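You operate a simulated robot arm through the tools that you are given. There is no shell and no other tool. Be economical: measure what you need, move in short steps, check, and stop when the job is done.

Carry out the task below with a simulated two-armed robot. There is one attempt and no reset: what you move stays moved.

TASK
Open the left blue drawer, fetch the orange pad from the inside of the left blue drawer and set it on the top of the white bench, then shut the drawer. Turn the purple knob to 1. Shut the right white drawer. Take the purple pot on the top of the long table and put it away on the top of the orange bench. Put the clear mug in the sink. Take the white stopper and put it on the upper right shelf of the white bench. The order is free. Set down upright: orange pad.

It is judged by the outcome, as a careful person would: the job done as asked, and still so three seconds after it is handed in. It fails if anything else is knocked over, pushed out of place, dropped, spilled or broken. Lids that push on must go on centred and level and be pressed home; caps that screw on are set level and turned clockwise until they are tight.

THE ROBOT
Two 7-joint arms with two-finger parallel grippers on one trunk, on a base that drives. Base frame: it is fixed to the floor where the robot stands at the start and does not move with it; the origin is under the middle of the robot, x ahead of it, y to its left, z up. Readings come in cm, degrees, newtons and seconds.
The left shoulder is at the start at [3, 11.9, 93.5], the right one opposite. With the tool pointing down near the work surface each hand reaches from about 28 to 68 cm from the robot's upright axis, wherever it stands, measured 20 degrees to its own side. Places, roughly: clear mug (10x7x7 cm) [-400, -90, 80]; left blue drawer [50, -10, 80]; orange pad (4x4x5 cm) [50, 0, 80]; purple knob [-120, 110, 100]; purple pot (5x5x5 cm) [-360, -10, 80]; right white drawer [-200, 110, 70]; sink [80, 40, 70]; top of the orange bench [-350, -290, 80]; top of the white bench [-240, 150, 80]; upper right shelf of the white bench [-240, 150, 40]; white stopper (3x3x2 cm) [-440, 10, 70]. Payload 3.43 kg a hand.
Tool frame (each hand has its own): the origin (TCP) lies between the finger pads and is the grasp point; the fingertips stand 3 cm ahead of it; z points along the fingers, y is the line along which they close. Largest opening 9.4 cm; finger width 2.8, thickness 1; the body of the gripper, 5 by 9.6 cm, starts 5.5 cm behind the TCP.
Orientation is that of the tool frame in the base frame, as a unit quaternion [x, y, z, w]. With the fingers straight down and closing along the base's y, the tool's x points along the base's -x, its y along +y and its z along -z.

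THE INTERFACE
- The arms move only by the tool jog_arm. It takes "left_commands", "right_commands" or both (then of equal length, played together; a hand with none holds still); each is a list of rows, each a list of 7 numbers: the shift along the base's x, y, z in cm, then the turn, a rotation vector about the base's x, y, z in degrees, then the opening, from 0 (shut) to 1 (fully open). In form: [[x, y, z, rx, ry, rz, jaw], ...]. A call has 1 to 8 rows; each row shifts and turns the commanded pose from where the row before left it. A row lasts 0.2 s, in which the tool goes at most 5 cm and 8.6 degrees; a call with a longer step from one row to the next is refused whole, and so is a gripper value outside its range. Where a pose cannot be reached the arm comes as near as it can. A force on the tool above 40 N (or 10 N above the force at the start of the call, whichever is more), or a blocked arm, ends the call early, and 0.2 s more pass. Each finger travels about 7.2 cm/s and halts on what it meets, pressing with about 25 N; the grip force reading is that of the motor and also rises with nothing between the fingers. The clock runs only during rows and for 0.2 s after the last one: add rows that do not move to give the fingers time. It gives the time, the measured TCP pose, the force on the tool (base axes), the opening and the grip force at its end, in the units of the frame above (readings bear some noise), with the torque about the TCP (base axes, N m) and any sound that the robot's microphone picked up, and new pictures: "views" is both (left out), scene, wrist or none (wrist: the cameras of the hands that moved).
- Cameras (640 x 400 px; columns grow to the right, rows downward): "scene" is now at [2.52, 0.06, 162.62]; the picture's right is [0.02, -1.00, 0.00], its down [-0.92, -0.02, -0.39] and it looks along [0.39, 0.01, -0.92] (base axes); focal length 248 px, centre (320, 200). "left" rides on the left gripper at [7.6, -1.4, -10.3] in its tool frame; the picture's right is [0.18, 0.98, 0.00], its down [-0.75, 0.14, -0.64] and it looks along [-0.63, 0.12, 0.77] (tool axes); focal length 243 px, centre (320, 200). "right" rides on the right gripper at [7.6, 1.4, -10.2] in its tool frame; the picture's right is [-0.18, 0.98, 0.00], its down [-0.75, -0.14, -0.64] and it looks along [-0.63, -0.12, 0.77] (tool axes); focal length 243 px, centre (320, 200). There is no depth. A picture from a camera that has moved, and an enlarged one, comes with that camera's place and axes in the base frame and with its lens. The place of the scene camera against the robot may be out by one fixed shift of up to 1.2 cm in any direction.
- slide_trunk(by): slides the trunk up (or, below 0, down) by that many cm; the arms and the scene camera ride with it, the base frame stays. It gives what a move gives, with no picture.
- roll_base(legs): drives the robot by 1 to 6 legs, each [ahead, turn to the left] in cm and degrees, along the robot's own axes; the way and the turn of a leg run together, so that a leg with both is an arc; at most 150 cm and 180 degrees a leg. The arms and the cameras ride along, it lands a little off, and it stops where it bumps. It gives what a move gives, and a new picture of the scene camera.
- head_to(pan, tilt): turns the head with the scene camera to pan (to the left, within 143 degrees either way) and tilt (down, from -29 to 69), counted from straight ahead of the robot. It gives what a move gives, and a new picture of the scene camera.
- enlarge(camera, box): a new picture of the part [left, top, right, bottom] of that camera's present view, enlarged. It takes no simulated time.
- hand_in(): hands the job in; it is judged then, once.

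Go step by step. Nothing tells you exact positions but the pictures and the camera data: compare them with the known pose of the tool, close in by small moves and look again before you grip or let go. The budget is 186 turns and 260 pictures, counting those below and the enlarged ones. Unless the task says otherwise, let go and move clear before handing in.

The tools are called as a command line: name --argument value ..., lists and objects as JSON in quotes. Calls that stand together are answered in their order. jog_arm: Moves the arms, as the interface text tells. Its arguments: {"type":"object","properties":{"left_commands":{"type":"array","items":{"type":"array","items":{"type":"number"}}},"right_commands":{"type":"array","items":{"type":"array","items":{"type":"number"}}},"views":{"type":"string","enum":["both","scene","wrist","none"]}},"required":[]} The other tools are called the same way: slide_trunk (by) slides the trunk up or down; roll_base (legs) drives the base; head_to (pan, tilt) turns the head that bears the scene camera; enlarge (camera, box) takes an enlarged picture of a part of a camera's view; hand_in () hands the job in.

At the start:

```text
clock: 0.0
left_eef_pos: [41.79, 37.97, 96.8]
left_orientation: [0.0, 1.0, 0.001, 0.0]
left_ft_force: [-0.2, 0.5, 0.4]
left_ft_torque: [-0.02, 0.0, -0.02]
left_opening: 9.39
left_gripper_force: 0.0
right_eef_pos: [36.31, 0.41, 102.4]
right_orientation: [-0.001, 1.0, 0.0, 0.0]
right_ft_force: [0.2, 0.3, 0.0]
right_ft_torque: [-0.03, -0.01, 0.0]
right_opening: 9.41
right_gripper_force: 0.0
trunk travel left (down, up): [-20.0, 21.0]
robot x, y, heading: [-0.58, 0.14, 0.3]
head pan, tilt: [1.2, 67.0]
```

scene: 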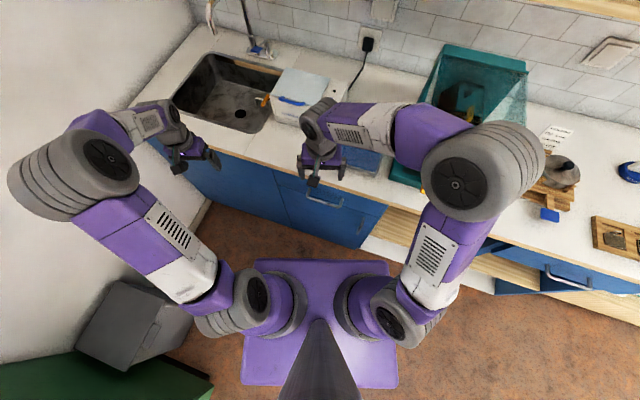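
right: 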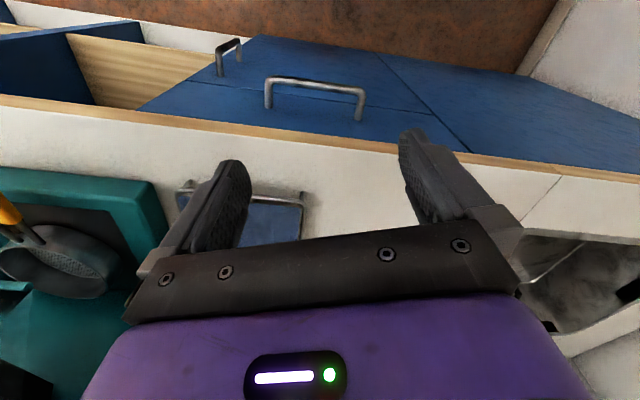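
left: 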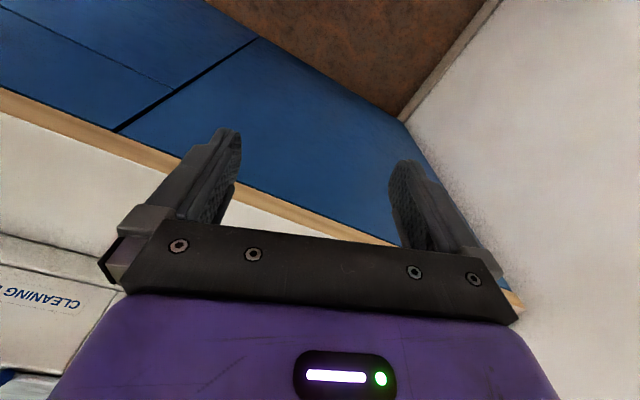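

The robot faces a blue counter with a sink at the left, and the left blue drawer's handle looks to be near [40, -1, 78]. I'll take a closer look before moving.

enlarge --camera "right" --box '[140, 20, 500, 245]'

head_to --pan 0 --tilt 40

```text
1.78 times, centred on (320, 132) of right
camera zoom: at [28.58, 1.86, 112.66], right [0.18, 0.98, 0.0], down [0.75, -0.14, 0.64], along [0.63, -0.12, -0.77], focal length 431 px, centre (320, 320)
```

zoom: 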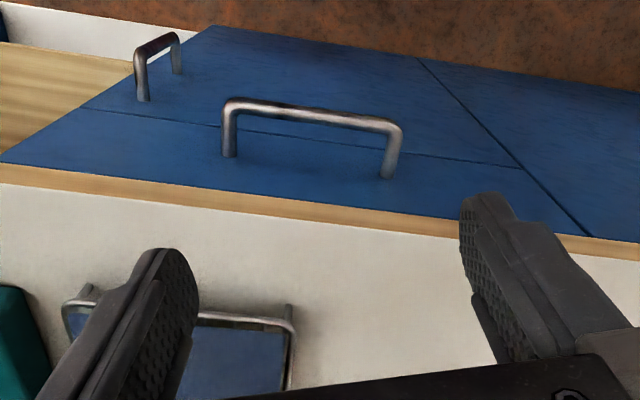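

```text
clock: 0.9
left_eef_pos: [41.71, 37.89, 96.71]
left_orientation: [0.0, 1.0, 0.0, -0.001]
left_ft_force: [-0.8, -1.5, 0.4]
left_ft_torque: [-0.02, -0.02, 0.0]
left_opening: 9.41
left_gripper_force: 0.1
right_eef_pos: [36.42, 0.43, 102.55]
right_orientation: [0.0, 1.0, 0.0, 0.001]
right_ft_force: [-0.7, -0.2, 0.0]
right_ft_torque: [0.03, 0.0, 0.01]
right_opening: 9.41
right_gripper_force: 0.1
trunk travel left (down, up): [-20.0, 21.0]
robot x, y, heading: [0.38, -0.22, -0.2]
head pan, tilt: [0.0, 40.0]
camera scene: at [5.2, -0.06, 166.04], right [0.0, -1.0, 0.0], down [-0.64, 0.0, -0.77], along [0.77, 0.0, -0.64], focal length 248 px, centre (320, 200)
```

scene: 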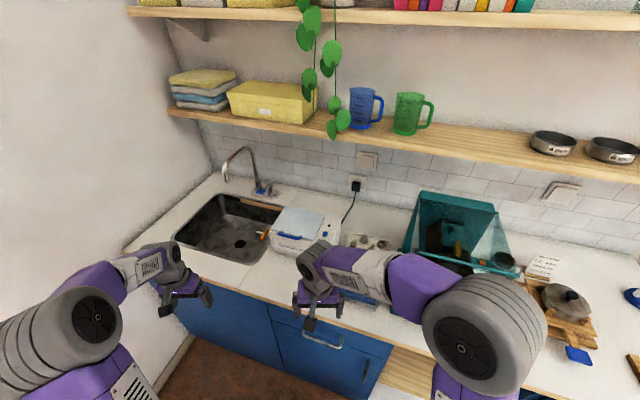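

The drawer handle is a bar at about x 38, z 80–88. I'll back off a little and turn the right hand to point forward and down, with its fingers closing across the bar.

roll_base --legs '[[-18, 0]]'

jog_arm --right_commands '[[0, 0, 0, 0, 0, 8.2, 1], [0, 0, 0, 0, 0, 8.2, 1], [0, 0, 0, 0, 0, 8.2, 1], [0, 0, 0, 0, 0, 8.2, 1], [0, 0, 0, 0, 0, 8.2, 1], [0, 0, 0, 0, 0, 8.2, 1], [0, 0, 0, 0, 0, 8.2, 1], [0, 0, 0, 0, 0, 8.2, 1]]' --views "none"

jog_arm --right_commands '[[0, 0, 0, 0, 0, 8.2, 1], [0, 0, 0, 0, 0, 8.2, 1], [0, 0, 0, 0, 0, 8, 1], [0, 0, 0, 0, -8, 0, 1], [0, 0, 0, 0, -8, 0, 1], [0, 0, 0, 0, -8, 0, 1], [0, 0, 0, 0, -8, 0, 1], [0, 0, 0, 0, -8, 0, 1]]'

```text
clock: 2.4
left_eef_pos: [23.81, 37.99, 96.76]
left_orientation: [-0.004, 1.0, 0.0, -0.001]
left_ft_force: [0.1, 0.6, 0.3]
left_ft_torque: [0.0, -0.03, -0.01]
left_opening: 9.4
left_gripper_force: 0.0
right_eef_pos: [18.52, 0.61, 102.63]
right_orientation: [-0.003, 1.0, -0.001, 0.0]
right_ft_force: [-1.4, 0.5, 0.0]
right_ft_torque: [0.02, 0.02, -0.04]
right_opening: 9.39
right_gripper_force: 0.0
trunk travel left (down, up): [-20.0, 21.0]
robot x, y, heading: [-17.77, 0.35, 0.5]
head pan, tilt: [0.0, 40.0]
camera scene: at [-12.63, -0.08, 166.06], right [0.01, -1.0, 0.0], down [-0.64, 0.0, -0.77], along [0.77, 0.0, -0.64], focal length 248 px, centre (320, 200)
```

scene: 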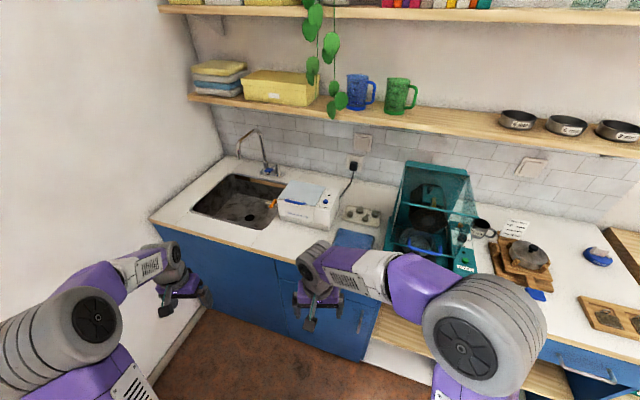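

```text
clock: 4.2
left_eef_pos: [23.93, 38.09, 96.85]
left_orientation: [-0.003, 1.0, 0.0, 0.001]
left_ft_force: [-0.6, 0.3, 0.5]
left_ft_torque: [0.0, 0.01, 0.0]
left_opening: 9.4
left_gripper_force: 0.2
right_eef_pos: [18.69, 0.61, 102.43]
right_orientation: [-0.546, 0.838, 0.0, -0.001]
right_ft_force: [-0.3, 0.6, 0.4]
right_ft_torque: [0.01, 0.01, 0.01]
right_opening: 9.41
right_gripper_force: 0.1
trunk travel left (down, up): [-20.0, 21.0]
robot x, y, heading: [-17.72, -0.28, 0.3]
head pan, tilt: [0.0, 40.0]
```

```text
clock: 6.0
left_eef_pos: [23.96, 38.07, 96.91]
left_orientation: [-0.003, 1.0, 0.0, 0.0]
left_ft_force: [-0.6, 1.1, 0.1]
left_ft_torque: [-0.03, 0.02, 0.01]
left_opening: 9.37
left_gripper_force: 0.0
right_eef_pos: [18.51, 0.63, 102.5]
right_orientation: [0.667, -0.662, 0.243, -0.242]
right_ft_force: [0.7, 0.5, 0.8]
right_ft_torque: [0.0, 0.0, -0.01]
right_opening: 9.42
right_gripper_force: 0.1
trunk travel left (down, up): [-20.0, 21.0]
robot x, y, heading: [-17.97, -0.37, 0.6]
head pan, tilt: [0.0, 40.0]
camera scene: at [-12.52, -0.06, 166.05], right [0.01, -1.0, 0.0], down [-0.64, 0.0, -0.77], along [0.77, 0.0, -0.64], focal length 248 px, centre (320, 200)
camera right: at [10.75, -6.93, 109.35], right [-0.75, 0.18, -0.63], down [-0.31, 0.75, 0.58], along [0.58, 0.63, -0.51], focal length 243 px, centre (320, 200)
```

scene: 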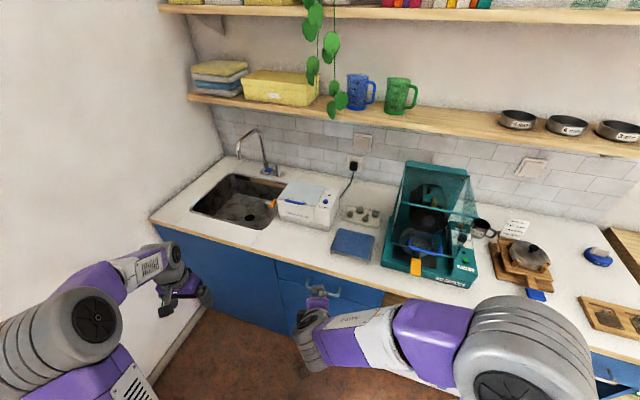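
right: 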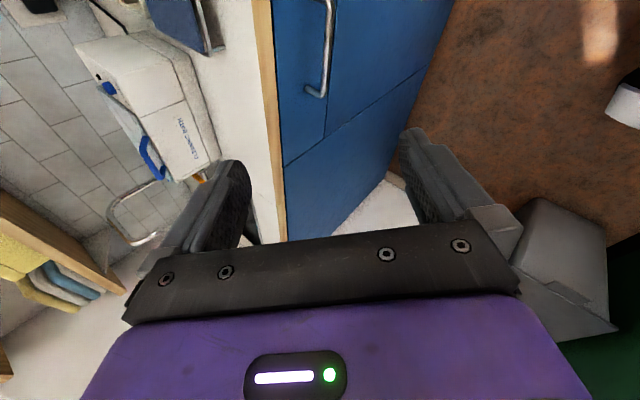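

The counter is turned about 18.5° clockwise from my frame. The bar centre works out to about [37.5, -0.3, 77.5] and the pull direction to (-0.95, 0.32). I'll line the hand up with that and move to a point 11 cm short of the bar.

jog_arm --right_commands '[[0, 0, 0, 0, 0, -6.2, 0.6], [0, 0, 0, 0, 0, -6.2, 0.6], [0, 0, 0, 0, 0, -6.1, 0.6], [0, 0, 0, -2.7, -7.9, 0, 0.35], [0, 0, 0, -2.7, -7.9, 0, 0.35], [0, 0, 0, -2.7, -7.9, 0, 0.35], [1.92, 0.46, -4.06, 0, 0, 0, 0.35], [1.92, 0.46, -4.06, 0, 0, 0, 0.35]]' --views "none"

jog_arm --right_commands '[[1.92, 0.46, -4.06, 0, 0, 0, 0.35], [1.92, 0.46, -4.06, 0, 0, 0, 0.35], [1.92, 0.46, -4.06, 0, 0, 0, 0.35]]'

```text
clock: 7.8
left_eef_pos: [23.88, 38.13, 96.81]
left_orientation: [-0.004, 1.0, 0.001, 0.0]
left_ft_force: [0.1, 0.2, -0.3]
left_ft_torque: [-0.01, 0.02, 0.02]
left_opening: 9.4
left_gripper_force: 0.1
right_eef_pos: [22.69, 1.74, 94.41]
right_orientation: [-0.496, 0.682, -0.438, 0.312]
right_ft_force: [0.4, -0.6, 0.6]
right_ft_torque: [0.02, 0.03, 0.01]
right_opening: 3.28
right_gripper_force: 0.0
trunk travel left (down, up): [-20.0, 21.0]
robot x, y, heading: [-17.82, 0.09, 0.7]
head pan, tilt: [0.0, 40.0]
```

```text
clock: 8.6
left_eef_pos: [24.03, 37.98, 96.77]
left_orientation: [-0.003, 1.0, 0.0, 0.001]
left_ft_force: [0.6, -0.4, -0.7]
left_ft_torque: [0.01, 0.0, 0.0]
left_opening: 9.4
left_gripper_force: 0.0
right_eef_pos: [28.54, 2.74, 82.34]
right_orientation: [-0.495, 0.683, -0.438, 0.311]
right_ft_force: [0.4, 0.1, -0.4]
right_ft_torque: [-0.01, 0.0, -0.04]
right_opening: 3.3
right_gripper_force: 0.0
trunk travel left (down, up): [-20.0, 21.0]
robot x, y, heading: [-17.72, -0.14, 0.2]
head pan, tilt: [0.0, 40.0]
camera scene: at [-12.4, -0.05, 166.04], right [0.01, -1.0, 0.0], down [-0.64, 0.0, -0.77], along [0.77, 0.0, -0.64], focal length 248 px, centre (320, 200)
camera right: at [16.62, -1.31, 85.3], right [-0.34, 0.3, -0.89], down [-0.26, 0.88, 0.39], along [0.91, 0.36, -0.22], focal length 243 px, centre (320, 200)
```

scene: 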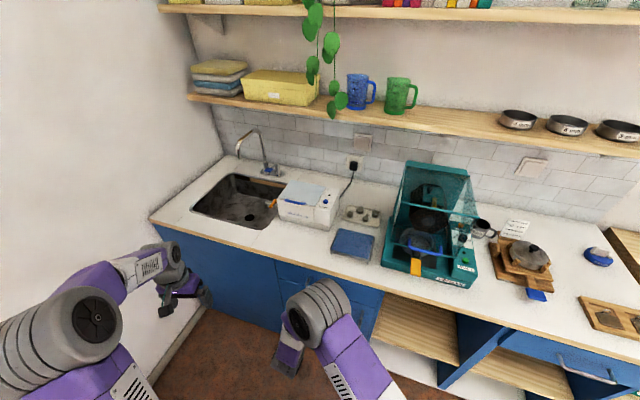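
right: 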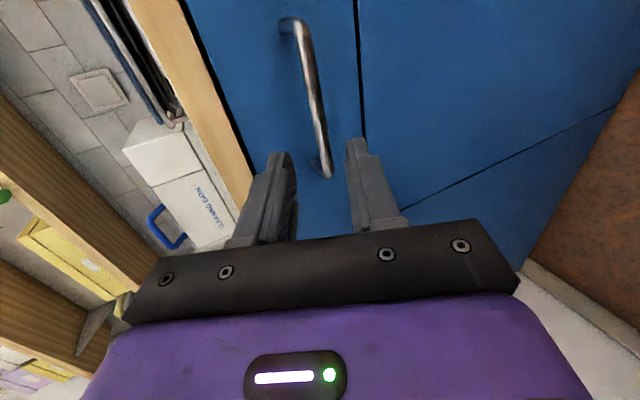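

The handle is lined up between the fingers. I'll advance most of the way and check.

jog_arm --right_commands '[[3, -1, -1.5, 0, 0, 0, 0.35], [3, -1, -1.5, 0, 0, 0, 0.35]]' --views "wrist"

```text
clock: 9.2
left_eef_pos: [23.94, 37.99, 96.83]
left_orientation: [-0.003, 1.0, -0.001, 0.0]
left_ft_force: [0.3, -0.2, 0.0]
left_ft_torque: [-0.01, -0.03, -0.02]
left_opening: 9.4
left_gripper_force: 0.0
right_eef_pos: [34.44, 0.62, 79.31]
right_orientation: [-0.495, 0.683, -0.438, 0.311]
right_ft_force: [0.6, 0.3, 0.3]
right_ft_torque: [0.02, 0.01, -0.03]
right_opening: 3.29
right_gripper_force: 0.1
trunk travel left (down, up): [-20.0, 21.0]
robot x, y, heading: [-17.87, -0.05, 0.3]
head pan, tilt: [0.0, 40.0]
camera right: at [22.5, -3.39, 82.37], right [-0.34, 0.3, -0.89], down [-0.26, 0.88, 0.39], along [0.91, 0.36, -0.22], focal length 243 px, centre (320, 200)
```

right: 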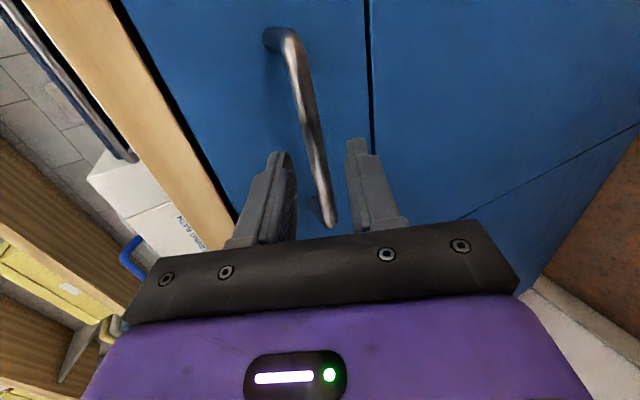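

jog_arm --right_commands '[[2.9, -1, -1.1, 0, 0, 0, 0.35], [0, 0, 0, 0, 0, 0, 0], [0, 0, 0, 0, 0, 0, 0], [0, 0, 0, 0, 0, 0, 0]]' --views "wrist"

```text
clock: 10.2
left_eef_pos: [23.87, 38.06, 96.82]
left_orientation: [-0.003, 1.0, 0.0, 0.0]
left_ft_force: [0.5, -0.3, 0.5]
left_ft_torque: [0.0, 0.0, 0.01]
left_opening: 9.42
left_gripper_force: 0.1
right_eef_pos: [37.44, -0.24, 78.2]
right_orientation: [-0.495, 0.682, -0.438, 0.312]
right_ft_force: [2.6, -2.8, 1.9]
right_ft_torque: [0.43, -0.18, -0.14]
right_opening: 1.65
right_gripper_force: 44.6
trunk travel left (down, up): [-20.0, 21.0]
robot x, y, heading: [-17.95, 0.33, 0.3]
head pan, tilt: [0.0, 40.0]
camera right: at [25.36, -4.35, 81.1], right [-0.34, 0.3, -0.89], down [-0.26, 0.88, 0.39], along [0.91, 0.36, -0.22], focal length 243 px, centre (320, 200)
```

right: 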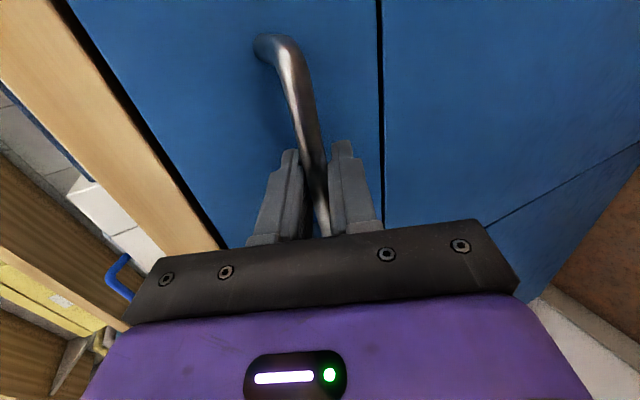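

The bar is gripped. I'll pull the drawer out along its axis.

jog_arm --right_commands '[[-2.4, 0.8, 0, 0, 0, 0, 0], [-2.4, 0.8, 0, 0, 0, 0, 0], [-2.4, 0.8, 0, 0, 0, 0, 0], [-2.4, 0.8, 0, 0, 0, 0, 0], [-2.4, 0.8, 0, 0, 0, 0, 0], [-2.4, 0.8, 0, 0, 0, 0, 0]]'

```text
clock: 11.6
left_eef_pos: [23.76, 37.94, 96.88]
left_orientation: [-0.004, 1.0, 0.0, 0.0]
left_ft_force: [0.7, -0.3, 0.3]
left_ft_torque: [0.0, -0.03, 0.03]
left_opening: 9.39
left_gripper_force: 0.2
right_eef_pos: [22.51, 4.65, 78.04]
right_orientation: [-0.495, 0.682, -0.438, 0.312]
right_ft_force: [-1.2, -1.7, 0.5]
right_ft_torque: [0.38, -0.07, -0.32]
right_opening: 1.64
right_gripper_force: 44.8
trunk travel left (down, up): [-20.0, 21.0]
robot x, y, heading: [-17.76, 0.27, 0.1]
head pan, tilt: [0.0, 40.0]
camera scene: at [-12.6, -0.08, 166.06], right [0.01, -1.0, 0.0], down [-0.64, 0.0, -0.77], along [0.77, 0.01, -0.64], focal length 248 px, centre (320, 200)
camera right: at [10.55, 0.54, 81.13], right [-0.34, 0.3, -0.89], down [-0.26, 0.88, 0.39], along [0.91, 0.36, -0.22], focal length 243 px, centre (320, 200)
```

scene: 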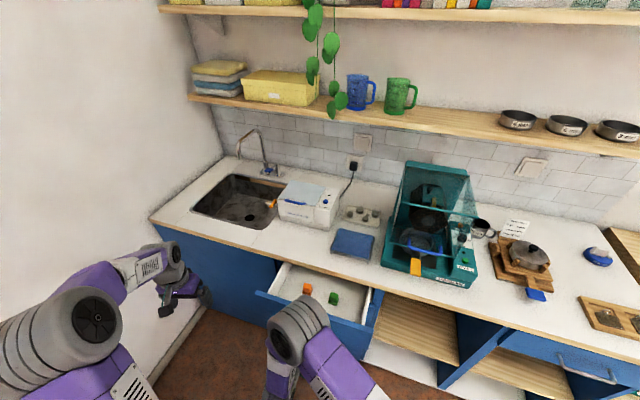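
right: 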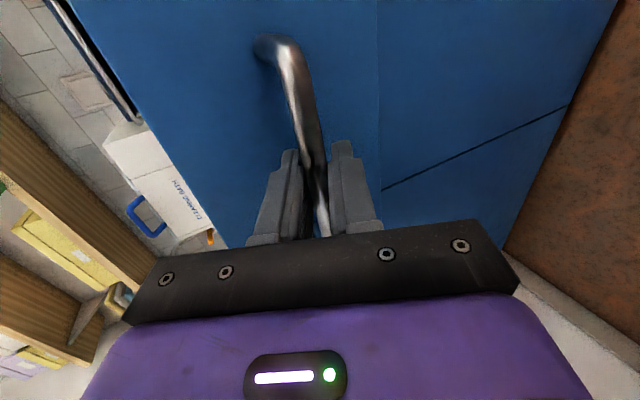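

The orange pad shows near [41, 5] next to a green item. I'll pull another 7 cm for clearance, then release.

jog_arm --right_commands '[[-2.3, 0.8, 0, 0, 0, 0, 0], [-2.3, 0.8, 0, 0, 0, 0, 0], [-2.3, 0.8, 0, 0, 0, 0, 0]]' --views "scene"

enlarge --camera "scene" --box '[220, 220, 420, 345]'

```text
clock: 12.3
left_eef_pos: [23.88, 38.16, 96.89]
left_orientation: [-0.004, 1.0, 0.0, 0.0]
left_ft_force: [0.0, -0.7, 0.9]
left_ft_torque: [0.02, 0.01, -0.02]
left_opening: 9.41
left_gripper_force: 0.1
right_eef_pos: [18.37, 5.91, 78.1]
right_orientation: [-0.49, 0.685, -0.44, 0.311]
right_ft_force: [4.2, 9.2, -11.3]
right_ft_torque: [-0.69, 0.24, -1.07]
right_opening: 1.64
right_gripper_force: 45.0
trunk travel left (down, up): [-20.0, 21.0]
robot x, y, heading: [-17.92, -0.05, 0.4]
head pan, tilt: [0.0, 40.0]
stopped in row 3 (right hand): the force on the tool passed its limit at 50 N (the readings are from after the stop); the commanded pose is now the measured one
camera scene: at [-12.44, -0.02, 166.05], right [0.01, -1.0, 0.0], down [-0.64, -0.01, -0.77], along [0.77, 0.01, -0.64], focal length 248 px, centre (320, 200)
```

scene: 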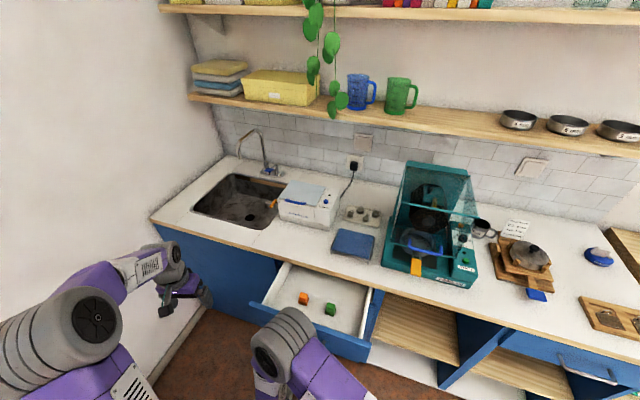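

```text
3.20 times, centred on (320, 282) of scene
camera zoom: at [-12.44, -0.02, 166.05], right [0.01, -1.0, 0.0], down [-0.64, -0.01, -0.77], along [0.77, 0.01, -0.64], focal length 792 px, centre (320, -64)
```

zoom: 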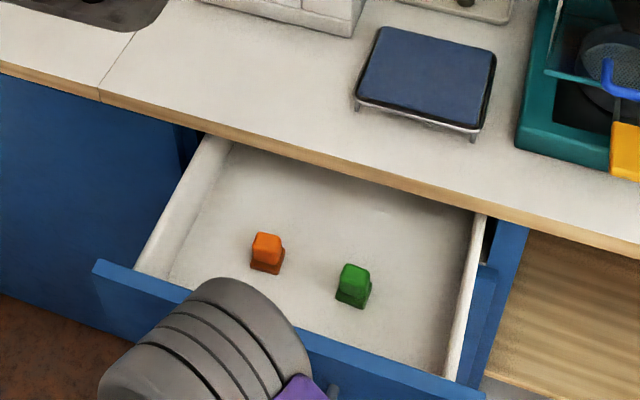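

The drawer is fully open at its stop. I'll release it, move the right hand back and aside, and turn the left hand to the drawer's angle above the pad.

jog_arm --right_commands '[[0, 0, 0, 0, 0, 0, 0.35], [0, 0, 0, 0, 0, 0, 0.35], [-3, 1, 1.5, 0, 0, 0, 0.35], [-3, 1, 1.5, 0, 0, 0, 0.35], [0, -4, 2, 0, 0, 0, 0.35], [0, -4, 2, 0, 0, 0, 0.35], [0, -4, 2, 0, 0, 0, 0.35], [0, -4, 2, 0, 0, 0, 0.35]]' --left_commands '[[0, 0, 0, 0, 0, 0, 1], [0, 0, 0, 0, 0, 0, 1], [0, 0, 0, 0, 0, -6.2, 1], [0, 0, 0, 0, 0, -6.2, 1], [2, -4, 0, 0, 0, -6.1, 1], [2, -4, 0, 0, 0, 0, 1], [2, -4, 0, 0, 0, 0, 1], [2, -4, 0, 0, 0, 0, 1]]' --views "none"

jog_arm --left_commands '[[2, -4, 0, 0, 0, 0, 1], [1.5, -4, 0, 0, 0, 0, 1], [1, -4, -2, 0, 0, 0, 0.75], [0.5, -3, -4, 0, 0, 0, 0.75]]'

```text
clock: 13.2
left_eef_pos: [23.87, 38.16, 96.73]
left_orientation: [0.067, 0.998, 0.0, 0.0]
left_ft_force: [-0.5, 0.7, 0.4]
left_ft_torque: [0.03, -0.01, -0.02]
left_opening: 9.38
left_gripper_force: 0.1
right_eef_pos: [18.56, 4.36, 80.39]
right_orientation: [-0.457, 0.681, -0.481, 0.31]
right_ft_force: [0.5, 4.4, -32.5]
right_ft_torque: [-0.15, 0.33, 0.06]
right_opening: 5.05
right_gripper_force: 15.4
trunk travel left (down, up): [-20.0, 21.0]
robot x, y, heading: [-17.96, -0.25, 0.4]
head pan, tilt: [0.0, 40.0]
stopped in row 4 (right hand): the force on the tool passed its limit at 50 N (the readings are from after the stop); the commanded pose is now the measured one
```

```text
refused: row 4 steps farther than a row can; nothing moved
```

The right hand did not retract cleanly, so I'll look at what it is doing.

jog_arm --right_commands '[[0, 0, 0, 0, 0, 0, 0.6]]'

```text
clock: 13.6
left_eef_pos: [23.78, 38.04, 96.78]
left_orientation: [0.066, 0.998, 0.001, 0.0]
left_ft_force: [0.4, -1.5, -0.5]
left_ft_torque: [-0.02, 0.03, 0.01]
left_opening: 9.4
left_gripper_force: 0.2
right_eef_pos: [18.52, 4.27, 80.89]
right_orientation: [-0.453, 0.678, -0.485, 0.314]
right_ft_force: [-0.7, 0.8, -5.4]
right_ft_torque: [-0.02, 0.05, -0.01]
right_opening: 5.93
right_gripper_force: 1.8
trunk travel left (down, up): [-20.0, 21.0]
robot x, y, heading: [-17.52, -0.21, 0.7]
head pan, tilt: [0.0, 40.0]
camera scene: at [-12.48, -0.05, 166.06], right [0.01, -1.0, 0.0], down [-0.64, -0.01, -0.77], along [0.77, 0.01, -0.64], focal length 248 px, centre (320, 200)
camera right: at [6.14, 1.2, 82.98], right [-0.23, 0.28, -0.93], down [-0.22, 0.92, 0.34], along [0.95, 0.28, -0.15], focal length 243 px, centre (320, 200)
```

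scene: 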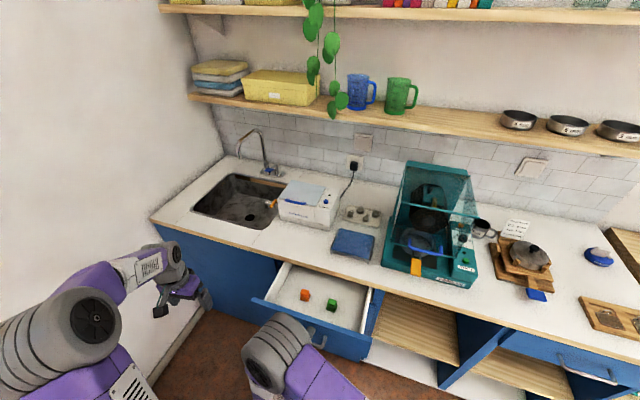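
right: 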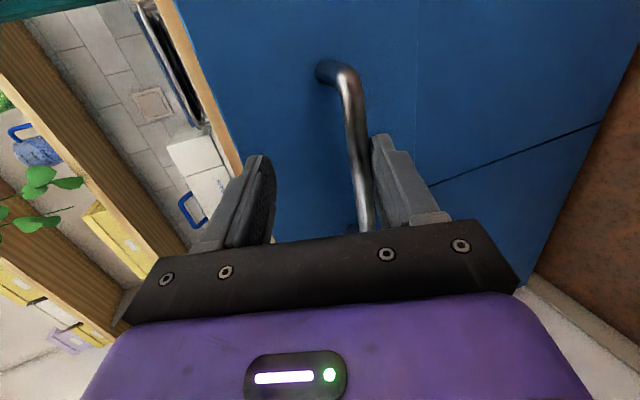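

The arm is at its inner limit, so I'll centre the fingers on the bar and back the base off instead.

jog_arm --right_commands '[[0, 0, -1.4, 0, 0, 0, 0.6]]' --views "none"

roll_base --legs '[[-14, 0]]'

```text
clock: 14.0
left_eef_pos: [23.94, 38.11, 96.84]
left_orientation: [0.067, 0.998, 0.0, 0.0]
left_ft_force: [0.7, 0.4, 0.2]
left_ft_torque: [0.01, -0.01, 0.01]
left_opening: 9.38
left_gripper_force: 0.0
right_eef_pos: [18.56, 4.37, 79.39]
right_orientation: [-0.452, 0.68, -0.484, 0.314]
right_ft_force: [1.0, 1.2, 0.3]
right_ft_torque: [-0.05, 0.0, -0.02]
right_opening: 5.63
right_gripper_force: 0.1
trunk travel left (down, up): [-20.0, 21.0]
robot x, y, heading: [-17.69, -0.2, 0.4]
head pan, tilt: [0.0, 40.0]
```

```text
clock: 15.4
left_eef_pos: [9.5, 37.95, 96.89]
left_orientation: [0.067, 0.998, 0.0, 0.001]
left_ft_force: [0.4, -0.2, -0.1]
left_ft_torque: [-0.02, -0.05, 0.03]
left_opening: 9.44
left_gripper_force: 0.1
right_eef_pos: [4.35, 4.14, 79.56]
right_orientation: [-0.452, 0.679, -0.485, 0.316]
right_ft_force: [-1.6, -0.1, 0.7]
right_ft_torque: [0.03, -0.03, 0.0]
right_opening: 5.65
right_gripper_force: 0.0
trunk travel left (down, up): [-20.0, 21.0]
robot x, y, heading: [-32.02, -0.29, 0.5]
head pan, tilt: [0.0, 40.0]
camera scene: at [-26.93, -0.16, 166.06], right [0.01, -1.0, 0.0], down [-0.64, 0.0, -0.77], along [0.77, 0.01, -0.64], focal length 248 px, centre (320, 200)
```

scene: 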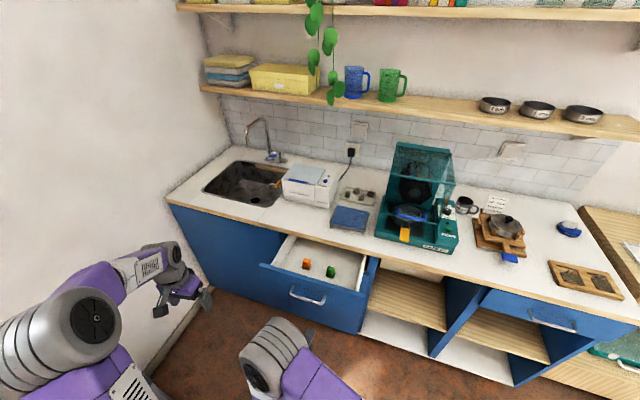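

jog_arm --right_commands '[[1, -4, 2, 0, 0, 0, 0.6], [1, -4, 2, 0, 0, 0, 0.6], [1, -4, 1, 0, 0, 0, 0.6], [1, -4, 1, 0, 0, 0, 0.6], [0, -4, 1, 0, 0, 0, 0.6], [0, -4, 1, 0, 0, 0, 0.6], [0, 0, 0, 0, 0, 0, 0.3]]' --left_commands '[[0, 0, 0, 0, 0, -5.4, 1], [0, 0, 0, 0, 0, -5.4, 1], [3, -4, 0, 0, 0, 0, 1], [3, -4, 0, 0, 0, 0, 1], [3, -4, 0, 0, 0, 0, 1], [3, -4, 0, 0, 0, 0, 1], [2, -4, 0, 0, 0, 0, 0.75]]' --views "none"

roll_base --legs '[[9, 0]]'

```text
clock: 17.0
left_eef_pos: [23.39, 17.63, 96.68]
left_orientation: [0.16, 0.987, -0.001, 0.0]
left_ft_force: [0.7, -0.7, -0.4]
left_ft_torque: [-0.01, 0.01, 0.03]
left_opening: 7.09
left_gripper_force: 0.0
right_eef_pos: [8.28, -19.85, 87.21]
right_orientation: [-0.453, 0.679, -0.485, 0.315]
right_ft_force: [0.2, 0.6, -0.7]
right_ft_torque: [0.0, 0.02, 0.02]
right_opening: 2.83
right_gripper_force: 0.0
trunk travel left (down, up): [-20.0, 21.0]
robot x, y, heading: [-31.66, -0.22, 0.3]
head pan, tilt: [0.0, 40.0]
```

```text
clock: 18.1
left_eef_pos: [32.19, 17.91, 96.79]
left_orientation: [0.161, 0.987, 0.0, -0.001]
left_ft_force: [-0.1, -0.6, 0.0]
left_ft_torque: [0.01, 0.01, 0.03]
left_opening: 7.04
left_gripper_force: 0.0
right_eef_pos: [17.08, -19.78, 87.16]
right_orientation: [-0.452, 0.679, -0.485, 0.314]
right_ft_force: [0.6, 0.5, 0.1]
right_ft_torque: [-0.01, 0.01, 0.01]
right_opening: 2.84
right_gripper_force: 0.1
trunk travel left (down, up): [-20.0, 21.0]
robot x, y, heading: [-23.0, -0.46, 0.5]
head pan, tilt: [0.0, 40.0]
camera scene: at [-17.87, -0.1, 166.05], right [0.01, -1.0, 0.0], down [-0.64, 0.0, -0.77], along [0.77, 0.01, -0.64], focal length 248 px, centre (320, 200)
```

scene: 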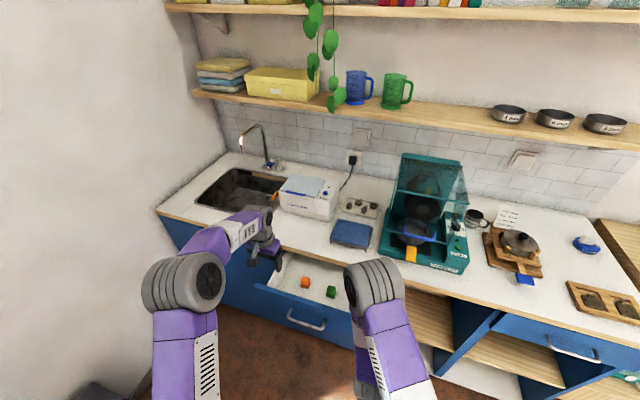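

Now I'll move the left hand above the pad and look through its camera.

jog_arm --left_commands '[[1.6, -3.6, -1, 0, 0, 0, 0.75], [1.6, -3.6, -2, 0, 0, 0, 0.75], [1.4, -3.6, -2, 0, 0, 0, 0.75]]' --views "wrist"

```text
clock: 18.9
left_eef_pos: [36.53, 6.9, 91.55]
left_orientation: [0.161, 0.987, 0.0, 0.0]
left_ft_force: [0.6, -0.3, 0.1]
left_ft_torque: [0.04, 0.01, 0.0]
left_opening: 7.05
left_gripper_force: 0.1
right_eef_pos: [17.1, -19.82, 87.12]
right_orientation: [-0.452, 0.679, -0.486, 0.314]
right_ft_force: [0.0, 0.0, -0.4]
right_ft_torque: [0.0, -0.04, -0.02]
right_opening: 2.82
right_gripper_force: 0.1
trunk travel left (down, up): [-20.0, 21.0]
robot x, y, heading: [-23.46, 0.27, 0.3]
head pan, tilt: [0.0, 40.0]
camera left: at [28.82, 7.94, 101.75], right [0.14, 0.99, 0.0], down [0.76, -0.1, 0.64], along [0.64, -0.09, -0.77], focal length 243 px, centre (320, 200)
```

left: 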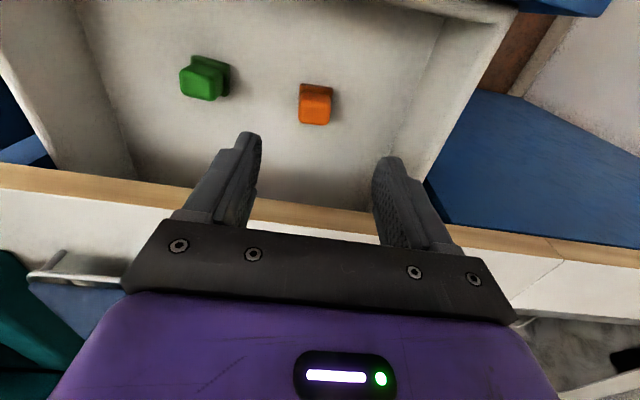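

enlarge --camera "left" --box '[240, 50, 400, 150]'

```text
4.00 times, centred on (320, 100) of left
camera zoom: at [28.82, 7.94, 101.75], right [0.14, 0.99, 0.0], down [0.76, -0.1, 0.64], along [0.64, -0.09, -0.77], focal length 970 px, centre (320, 600)
```

zoom: 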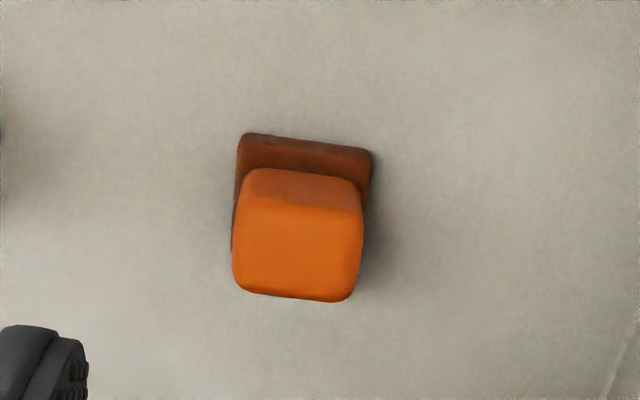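

jog_arm --left_commands '[[1.3, -0.8, -3, 0, 0, 0, 0.75], [0, 0, -4, 0, 0, 0, 0.75], [0, 0, -3, 0, 0, 0, 0.75]]' --views "wrist"

```text
clock: 19.7
left_eef_pos: [38.05, 6.42, 81.56]
left_orientation: [0.16, 0.987, 0.0, 0.0]
left_ft_force: [-0.4, -0.6, 0.4]
left_ft_torque: [0.01, 0.01, 0.02]
left_opening: 7.03
left_gripper_force: 0.1
right_eef_pos: [17.11, -19.85, 87.24]
right_orientation: [-0.452, 0.68, -0.485, 0.313]
right_ft_force: [-0.1, 0.1, 0.1]
right_ft_torque: [0.01, 0.02, -0.04]
right_opening: 2.8
right_gripper_force: 0.1
trunk travel left (down, up): [-20.0, 21.0]
robot x, y, heading: [-23.6, 0.14, 0.5]
head pan, tilt: [0.0, 40.0]
camera left: at [30.41, 7.53, 91.76], right [0.14, 0.99, 0.0], down [0.76, -0.1, 0.64], along [0.64, -0.09, -0.77], focal length 243 px, centre (320, 200)
```

left: 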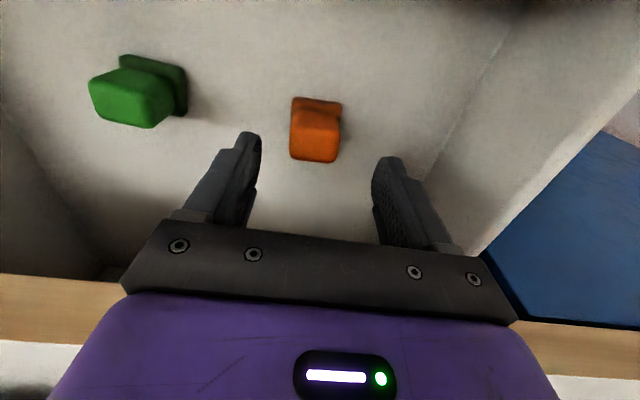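

jog_arm --left_commands '[[0, -0.2, -3, 0, 0, 0, 0.75], [0, 0, -2.5, 0, 0, 0, 0.75], [0, 0, 0, 0, 0, 0, 0.3], [0, 0, 0, 0, 0, 0, 0.2], [0, 0, 0, 0, 0, 0, 0.2]]' --views "wrist"

```text
clock: 20.8
left_eef_pos: [38.58, 5.57, 76.72]
left_orientation: [0.161, 0.987, -0.002, 0.008]
left_ft_force: [0.4, -1.6, 10.6]
left_ft_torque: [0.24, 0.03, 0.11]
left_opening: 3.56
left_gripper_force: 25.0
right_eef_pos: [17.05, -19.79, 87.18]
right_orientation: [-0.453, 0.679, -0.485, 0.314]
right_ft_force: [0.6, 0.2, -0.2]
right_ft_torque: [0.0, 0.0, -0.05]
right_opening: 2.84
right_gripper_force: 0.0
trunk travel left (down, up): [-20.0, 21.0]
robot x, y, heading: [-23.32, -0.22, 0.4]
head pan, tilt: [0.0, 40.0]
stopped in row 5 (left hand): the force on the tool passed its limit at 41 N (the readings are from after the stop); the commanded pose is now the measured one
camera left: at [30.74, 6.8, 86.83], right [0.14, 0.99, 0.0], down [0.75, -0.1, 0.65], along [0.65, -0.09, -0.76], focal length 243 px, centre (320, 200)
```

left: 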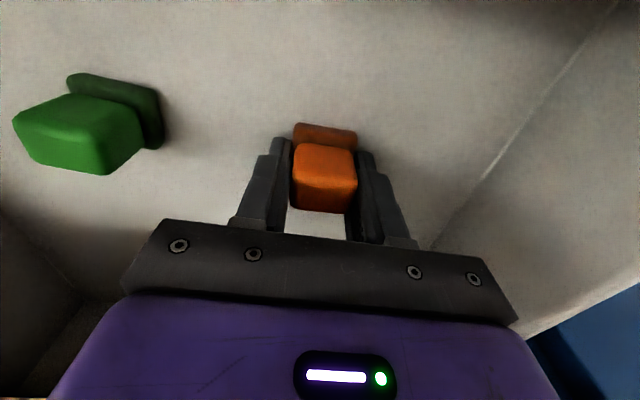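

The pad is gripped; the fingertips were touching the drawer floor. I'll lift straight up.

jog_arm --left_commands '[[0, 0, 1, 0, 0, 0, 0.2], [0, 0, 3, 0, 0, 0, 0.2], [0, 0, 4, 0, 0, 0, 0.2], [0, 0, 4, 0, 0, 0, 0.2], [0, 0, 4, 0, 0, 0, 0.2]]' --views "both"

```text
clock: 22.0
left_eef_pos: [38.59, 5.85, 92.72]
left_orientation: [0.161, 0.987, -0.001, 0.005]
left_ft_force: [0.6, 0.3, -0.5]
left_ft_torque: [-0.04, 0.02, -0.01]
left_opening: 3.52
left_gripper_force: 25.3
right_eef_pos: [17.09, -19.87, 87.21]
right_orientation: [-0.453, 0.679, -0.485, 0.314]
right_ft_force: [-0.7, 0.2, 0.6]
right_ft_torque: [0.04, -0.04, 0.04]
right_opening: 2.82
right_gripper_force: 0.1
trunk travel left (down, up): [-20.0, 21.0]
robot x, y, heading: [-22.94, -0.57, 0.7]
head pan, tilt: [0.0, 40.0]
camera scene: at [-18.06, -0.12, 166.05], right [0.01, -1.0, 0.0], down [-0.64, 0.0, -0.77], along [0.77, 0.0, -0.64], focal length 248 px, centre (320, 200)
camera left: at [30.83, 6.97, 102.91], right [0.14, 0.99, 0.0], down [0.75, -0.1, 0.65], along [0.64, -0.09, -0.76], focal length 243 px, centre (320, 200)
```

scene: 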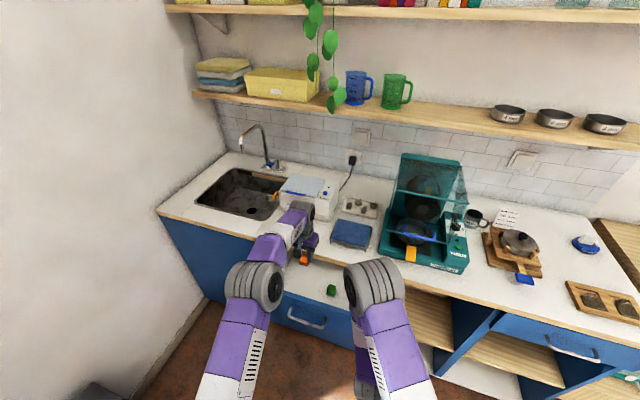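
left: 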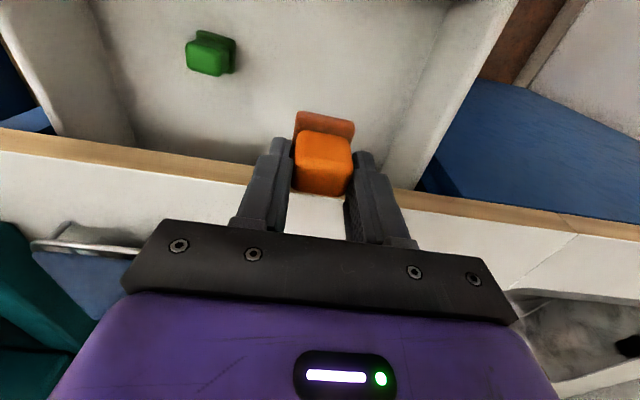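

The pad is held upright. I'll bring the left hand back, roll back a little, and re-grip the handle with the right hand to shut the drawer.

jog_arm --left_commands '[[-2.5, 3, 2, 0, 0, 0, 0.2], [-3, 3, 2, 0, 0, 0, 0.2], [-3, 3, 1, 0, 0, 0, 0.2], [-3, 3, 0, 0, 0, 0, 0.2], [-3, 3, 0, 0, 0, 0, 0.2], [-2, 3, 0, 0, 0, 0, 0.2]]' --views "none"

roll_base --legs '[[-8, 0]]'

```text
clock: 23.4
left_eef_pos: [21.54, 23.97, 97.29]
left_orientation: [0.162, 0.987, -0.001, 0.005]
left_ft_force: [0.0, 0.1, -0.1]
left_ft_torque: [0.02, 0.0, -0.01]
left_opening: 3.47
left_gripper_force: 24.9
right_eef_pos: [17.05, -19.77, 87.1]
right_orientation: [-0.452, 0.679, -0.485, 0.314]
right_ft_force: [0.7, -0.2, 0.1]
right_ft_torque: [0.01, -0.02, 0.0]
right_opening: 2.83
right_gripper_force: 0.1
trunk travel left (down, up): [-20.0, 21.0]
robot x, y, heading: [-23.22, -0.34, 0.4]
head pan, tilt: [0.0, 40.0]
```

```text
clock: 24.5
left_eef_pos: [14.05, 23.88, 97.42]
left_orientation: [0.161, 0.987, -0.001, 0.005]
left_ft_force: [-0.4, 0.1, 0.0]
left_ft_torque: [-0.01, -0.01, 0.01]
left_opening: 3.49
left_gripper_force: 25.1
right_eef_pos: [9.2, -19.84, 87.19]
right_orientation: [-0.453, 0.679, -0.486, 0.314]
right_ft_force: [-0.5, 0.0, 0.1]
right_ft_torque: [0.0, 0.03, 0.03]
right_opening: 2.82
right_gripper_force: 0.2
trunk travel left (down, up): [-20.0, 21.0]
robot x, y, heading: [-30.94, -0.23, 0.4]
head pan, tilt: [0.0, 40.0]
camera scene: at [-25.83, -0.16, 166.06], right [0.01, -1.0, 0.0], down [-0.64, 0.0, -0.77], along [0.77, 0.0, -0.64], focal length 248 px, centre (320, 200)
```

scene: 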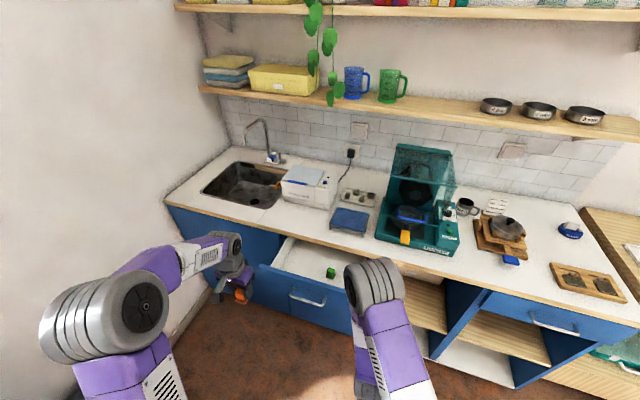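

jog_arm --right_commands '[[0, 4.6, -1, 0, 0, 2.5, 0.35], [0, 4.6, -1, 0, 0, 2.5, 0.35], [0, 4.6, -1, 0, 0, 0, 0.35], [0, 4.6, -1, 0, 0, 0, 0.35], [0, 4.6, -1, 0, 0, 0, 0.35], [0, 4.6, -0.8, 0, 0, 0, 0.35]]'

```text
clock: 25.9
left_eef_pos: [14.05, 23.9, 97.28]
left_orientation: [0.161, 0.987, -0.001, 0.005]
left_ft_force: [-0.6, 0.5, -1.2]
left_ft_torque: [-0.01, 0.01, 0.03]
left_opening: 3.47
left_gripper_force: 25.3
right_eef_pos: [9.4, 7.75, 81.46]
right_orientation: [-0.482, 0.659, -0.471, 0.335]
right_ft_force: [0.0, 0.5, 0.1]
right_ft_torque: [0.02, 0.02, 0.0]
right_opening: 3.3
right_gripper_force: 0.0
trunk travel left (down, up): [-20.0, 21.0]
robot x, y, heading: [-31.09, -0.33, 0.5]
head pan, tilt: [0.0, 40.0]
camera scene: at [-25.74, -0.04, 166.05], right [0.01, -1.0, 0.0], down [-0.64, 0.0, -0.77], along [0.77, 0.0, -0.64], focal length 248 px, centre (320, 200)
camera right: at [-2.8, 3.77, 83.44], right [-0.26, 0.27, -0.93], down [-0.29, 0.89, 0.34], along [0.92, 0.36, -0.15], focal length 243 px, centre (320, 200)
```

scene: 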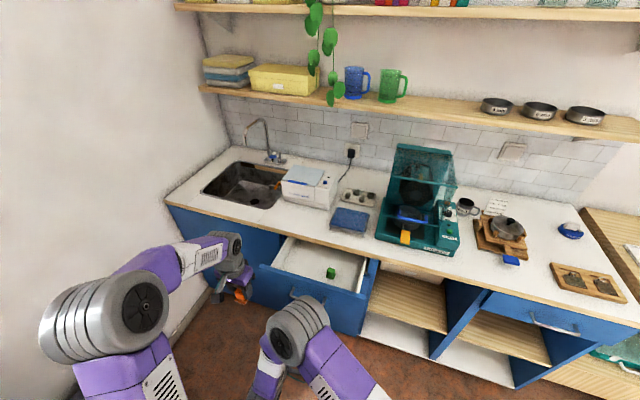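
right: 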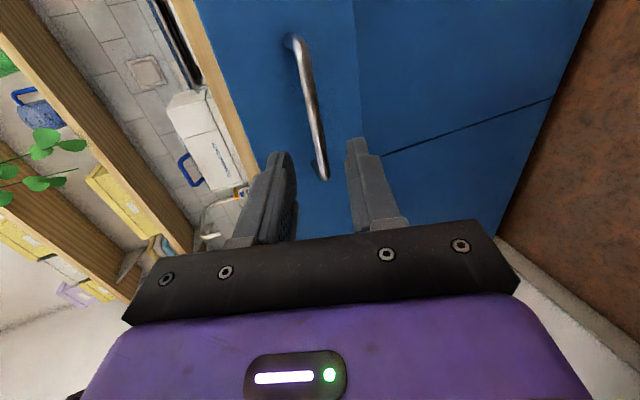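

jog_arm --right_commands '[[3, -0.6, -1.2, 0, 0, 0, 0.35], [3, -0.6, -1.1, 0, 0, 0, 0.35], [2.9, -0.6, -1, 0, 0, 0, 0.35], [0, 0, 0, 0, 0, 0, 0.1], [0, 0, 0, 0, 0, 0, 0.1], [0, 0, 0, 0, 0, 0, 0.1]]' --views "wrist"

```text
clock: 27.3
left_eef_pos: [13.93, 23.76, 97.32]
left_orientation: [0.161, 0.987, -0.001, 0.005]
left_ft_force: [-0.1, 0.6, -0.3]
left_ft_torque: [0.0, 0.02, 0.02]
left_opening: 3.52
left_gripper_force: 25.1
right_eef_pos: [18.28, 5.91, 78.4]
right_orientation: [-0.48, 0.658, -0.473, 0.337]
right_ft_force: [0.5, -1.4, 15.9]
right_ft_torque: [0.06, -0.39, -0.18]
right_opening: 1.81
right_gripper_force: 7.1
trunk travel left (down, up): [-20.0, 21.0]
robot x, y, heading: [-30.61, -0.14, 0.6]
head pan, tilt: [0.0, 40.0]
camera right: at [6.16, 1.9, 80.47], right [-0.25, 0.27, -0.93], down [-0.3, 0.89, 0.34], along [0.92, 0.36, -0.15], focal length 243 px, centre (320, 200)
```

right: 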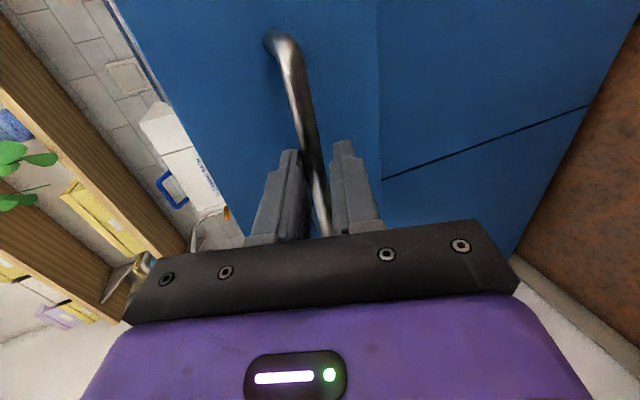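

jog_arm --right_commands '[[2.4, -0.78, 0, 0, 0, 0, 0], [2.4, -0.78, 0, 0, 0, 0, 0], [2.4, -0.78, 0, 0, 0, 0, 0], [2.4, -0.78, 0, 0, 0, 0, 0], [2.4, -0.78, 0, 0, 0, 0, 0], [2.4, -0.78, 0, 0, 0, 0, 0], [2.4, -0.78, 0, 0, 0, 0, 0], [2.4, -0.78, 0, 0, 0, 0, 0]]'

```text
clock: 29.2
left_eef_pos: [13.36, 23.75, 97.63]
left_orientation: [0.161, 0.987, 0.0, 0.007]
left_ft_force: [-0.7, -0.5, 0.4]
left_ft_torque: [0.03, -0.01, 0.03]
left_opening: 3.51
left_gripper_force: 24.8
right_eef_pos: [36.9, 0.12, 78.37]
right_orientation: [-0.477, 0.661, -0.471, 0.338]
right_ft_force: [-37.4, -0.7, 23.4]
right_ft_torque: [0.42, -0.22, -1.17]
right_opening: 1.19
right_gripper_force: 45.1
trunk travel left (down, up): [-20.0, 21.0]
robot x, y, heading: [-30.88, -0.31, 0.4]
head pan, tilt: [0.0, 40.0]
stopped in row 8 (right hand): the force on the tool passed its limit at 56 N (the readings are from after the stop); the commanded pose is now the measured one
camera scene: at [-26.65, -0.25, 166.08], right [0.01, -1.0, 0.0], down [-0.64, 0.0, -0.77], along [0.77, 0.01, -0.64], focal length 248 px, centre (320, 200)
camera right: at [24.66, -3.99, 80.32], right [-0.25, 0.27, -0.93], down [-0.29, 0.89, 0.34], along [0.92, 0.36, -0.14], focal length 243 px, centre (320, 200)
```

scene: 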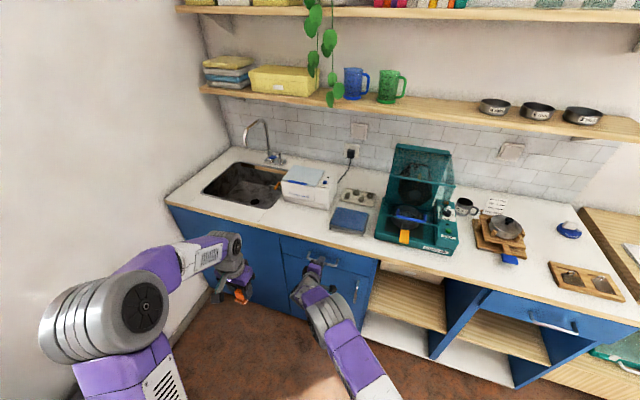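
right: 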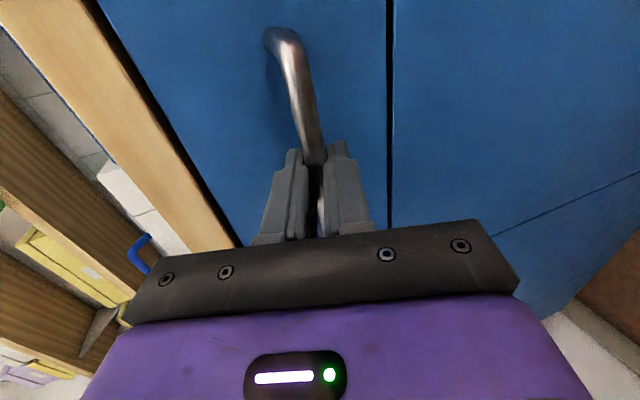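

The drawer looks shut, stopped by contact. I'll release, back away and check that it sits flush.

jog_arm --right_commands '[[0, 0, 0, 0, 0, 0, 0.4], [0, 0, 0, 0, 0, 0, 0.4], [-3, 1, 0.9, 0, 0, 0, 0.4], [-3, 1, 0.9, 0, 0, 0, 0.4], [-4, 0, 1, 0, 0, 0, 0.4], [-4, -1, 2, 0, 0, 0, 0.4]]' --views "none"

enlarge --camera "scene" --box '[240, 190, 440, 315]'

enlarge --camera "right" --box '[0, 0, 640, 400]'

```text
clock: 30.6
left_eef_pos: [13.94, 23.94, 97.37]
left_orientation: [0.159, 0.987, 0.0, 0.006]
left_ft_force: [0.0, 0.3, -0.1]
left_ft_torque: [-0.03, -0.06, 0.0]
left_opening: 3.47
left_gripper_force: 24.8
right_eef_pos: [23.19, 0.72, 82.67]
right_orientation: [-0.482, 0.66, -0.468, 0.335]
right_ft_force: [-0.4, 0.0, 0.2]
right_ft_torque: [0.02, 0.0, -0.03]
right_opening: 3.76
right_gripper_force: 0.1
trunk travel left (down, up): [-20.0, 21.0]
robot x, y, heading: [-31.11, -0.21, 0.3]
head pan, tilt: [0.0, 40.0]
```

```text
3.20 times, centred on (340, 252) of scene
camera zoom: at [-25.85, -0.18, 166.06], right [0.01, -1.0, 0.0], down [-0.64, 0.0, -0.77], along [0.77, 0.01, -0.64], focal length 792 px, centre (256, 32)
```

zoom: 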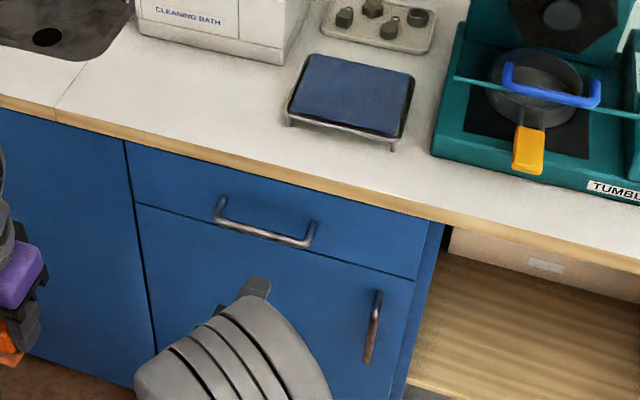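

```text
1.00 times, centred on (320, 200) of right (not enlarged: the box is as wide or as high as the picture)
camera zoom: at [11.15, -3.32, 84.7], right [-0.26, 0.27, -0.93], down [-0.29, 0.89, 0.34], along [0.92, 0.36, -0.15], focal length 243 px, centre (320, 200)
```

zoom: 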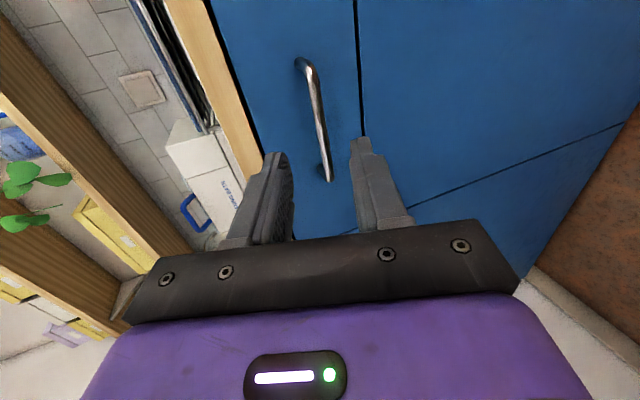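

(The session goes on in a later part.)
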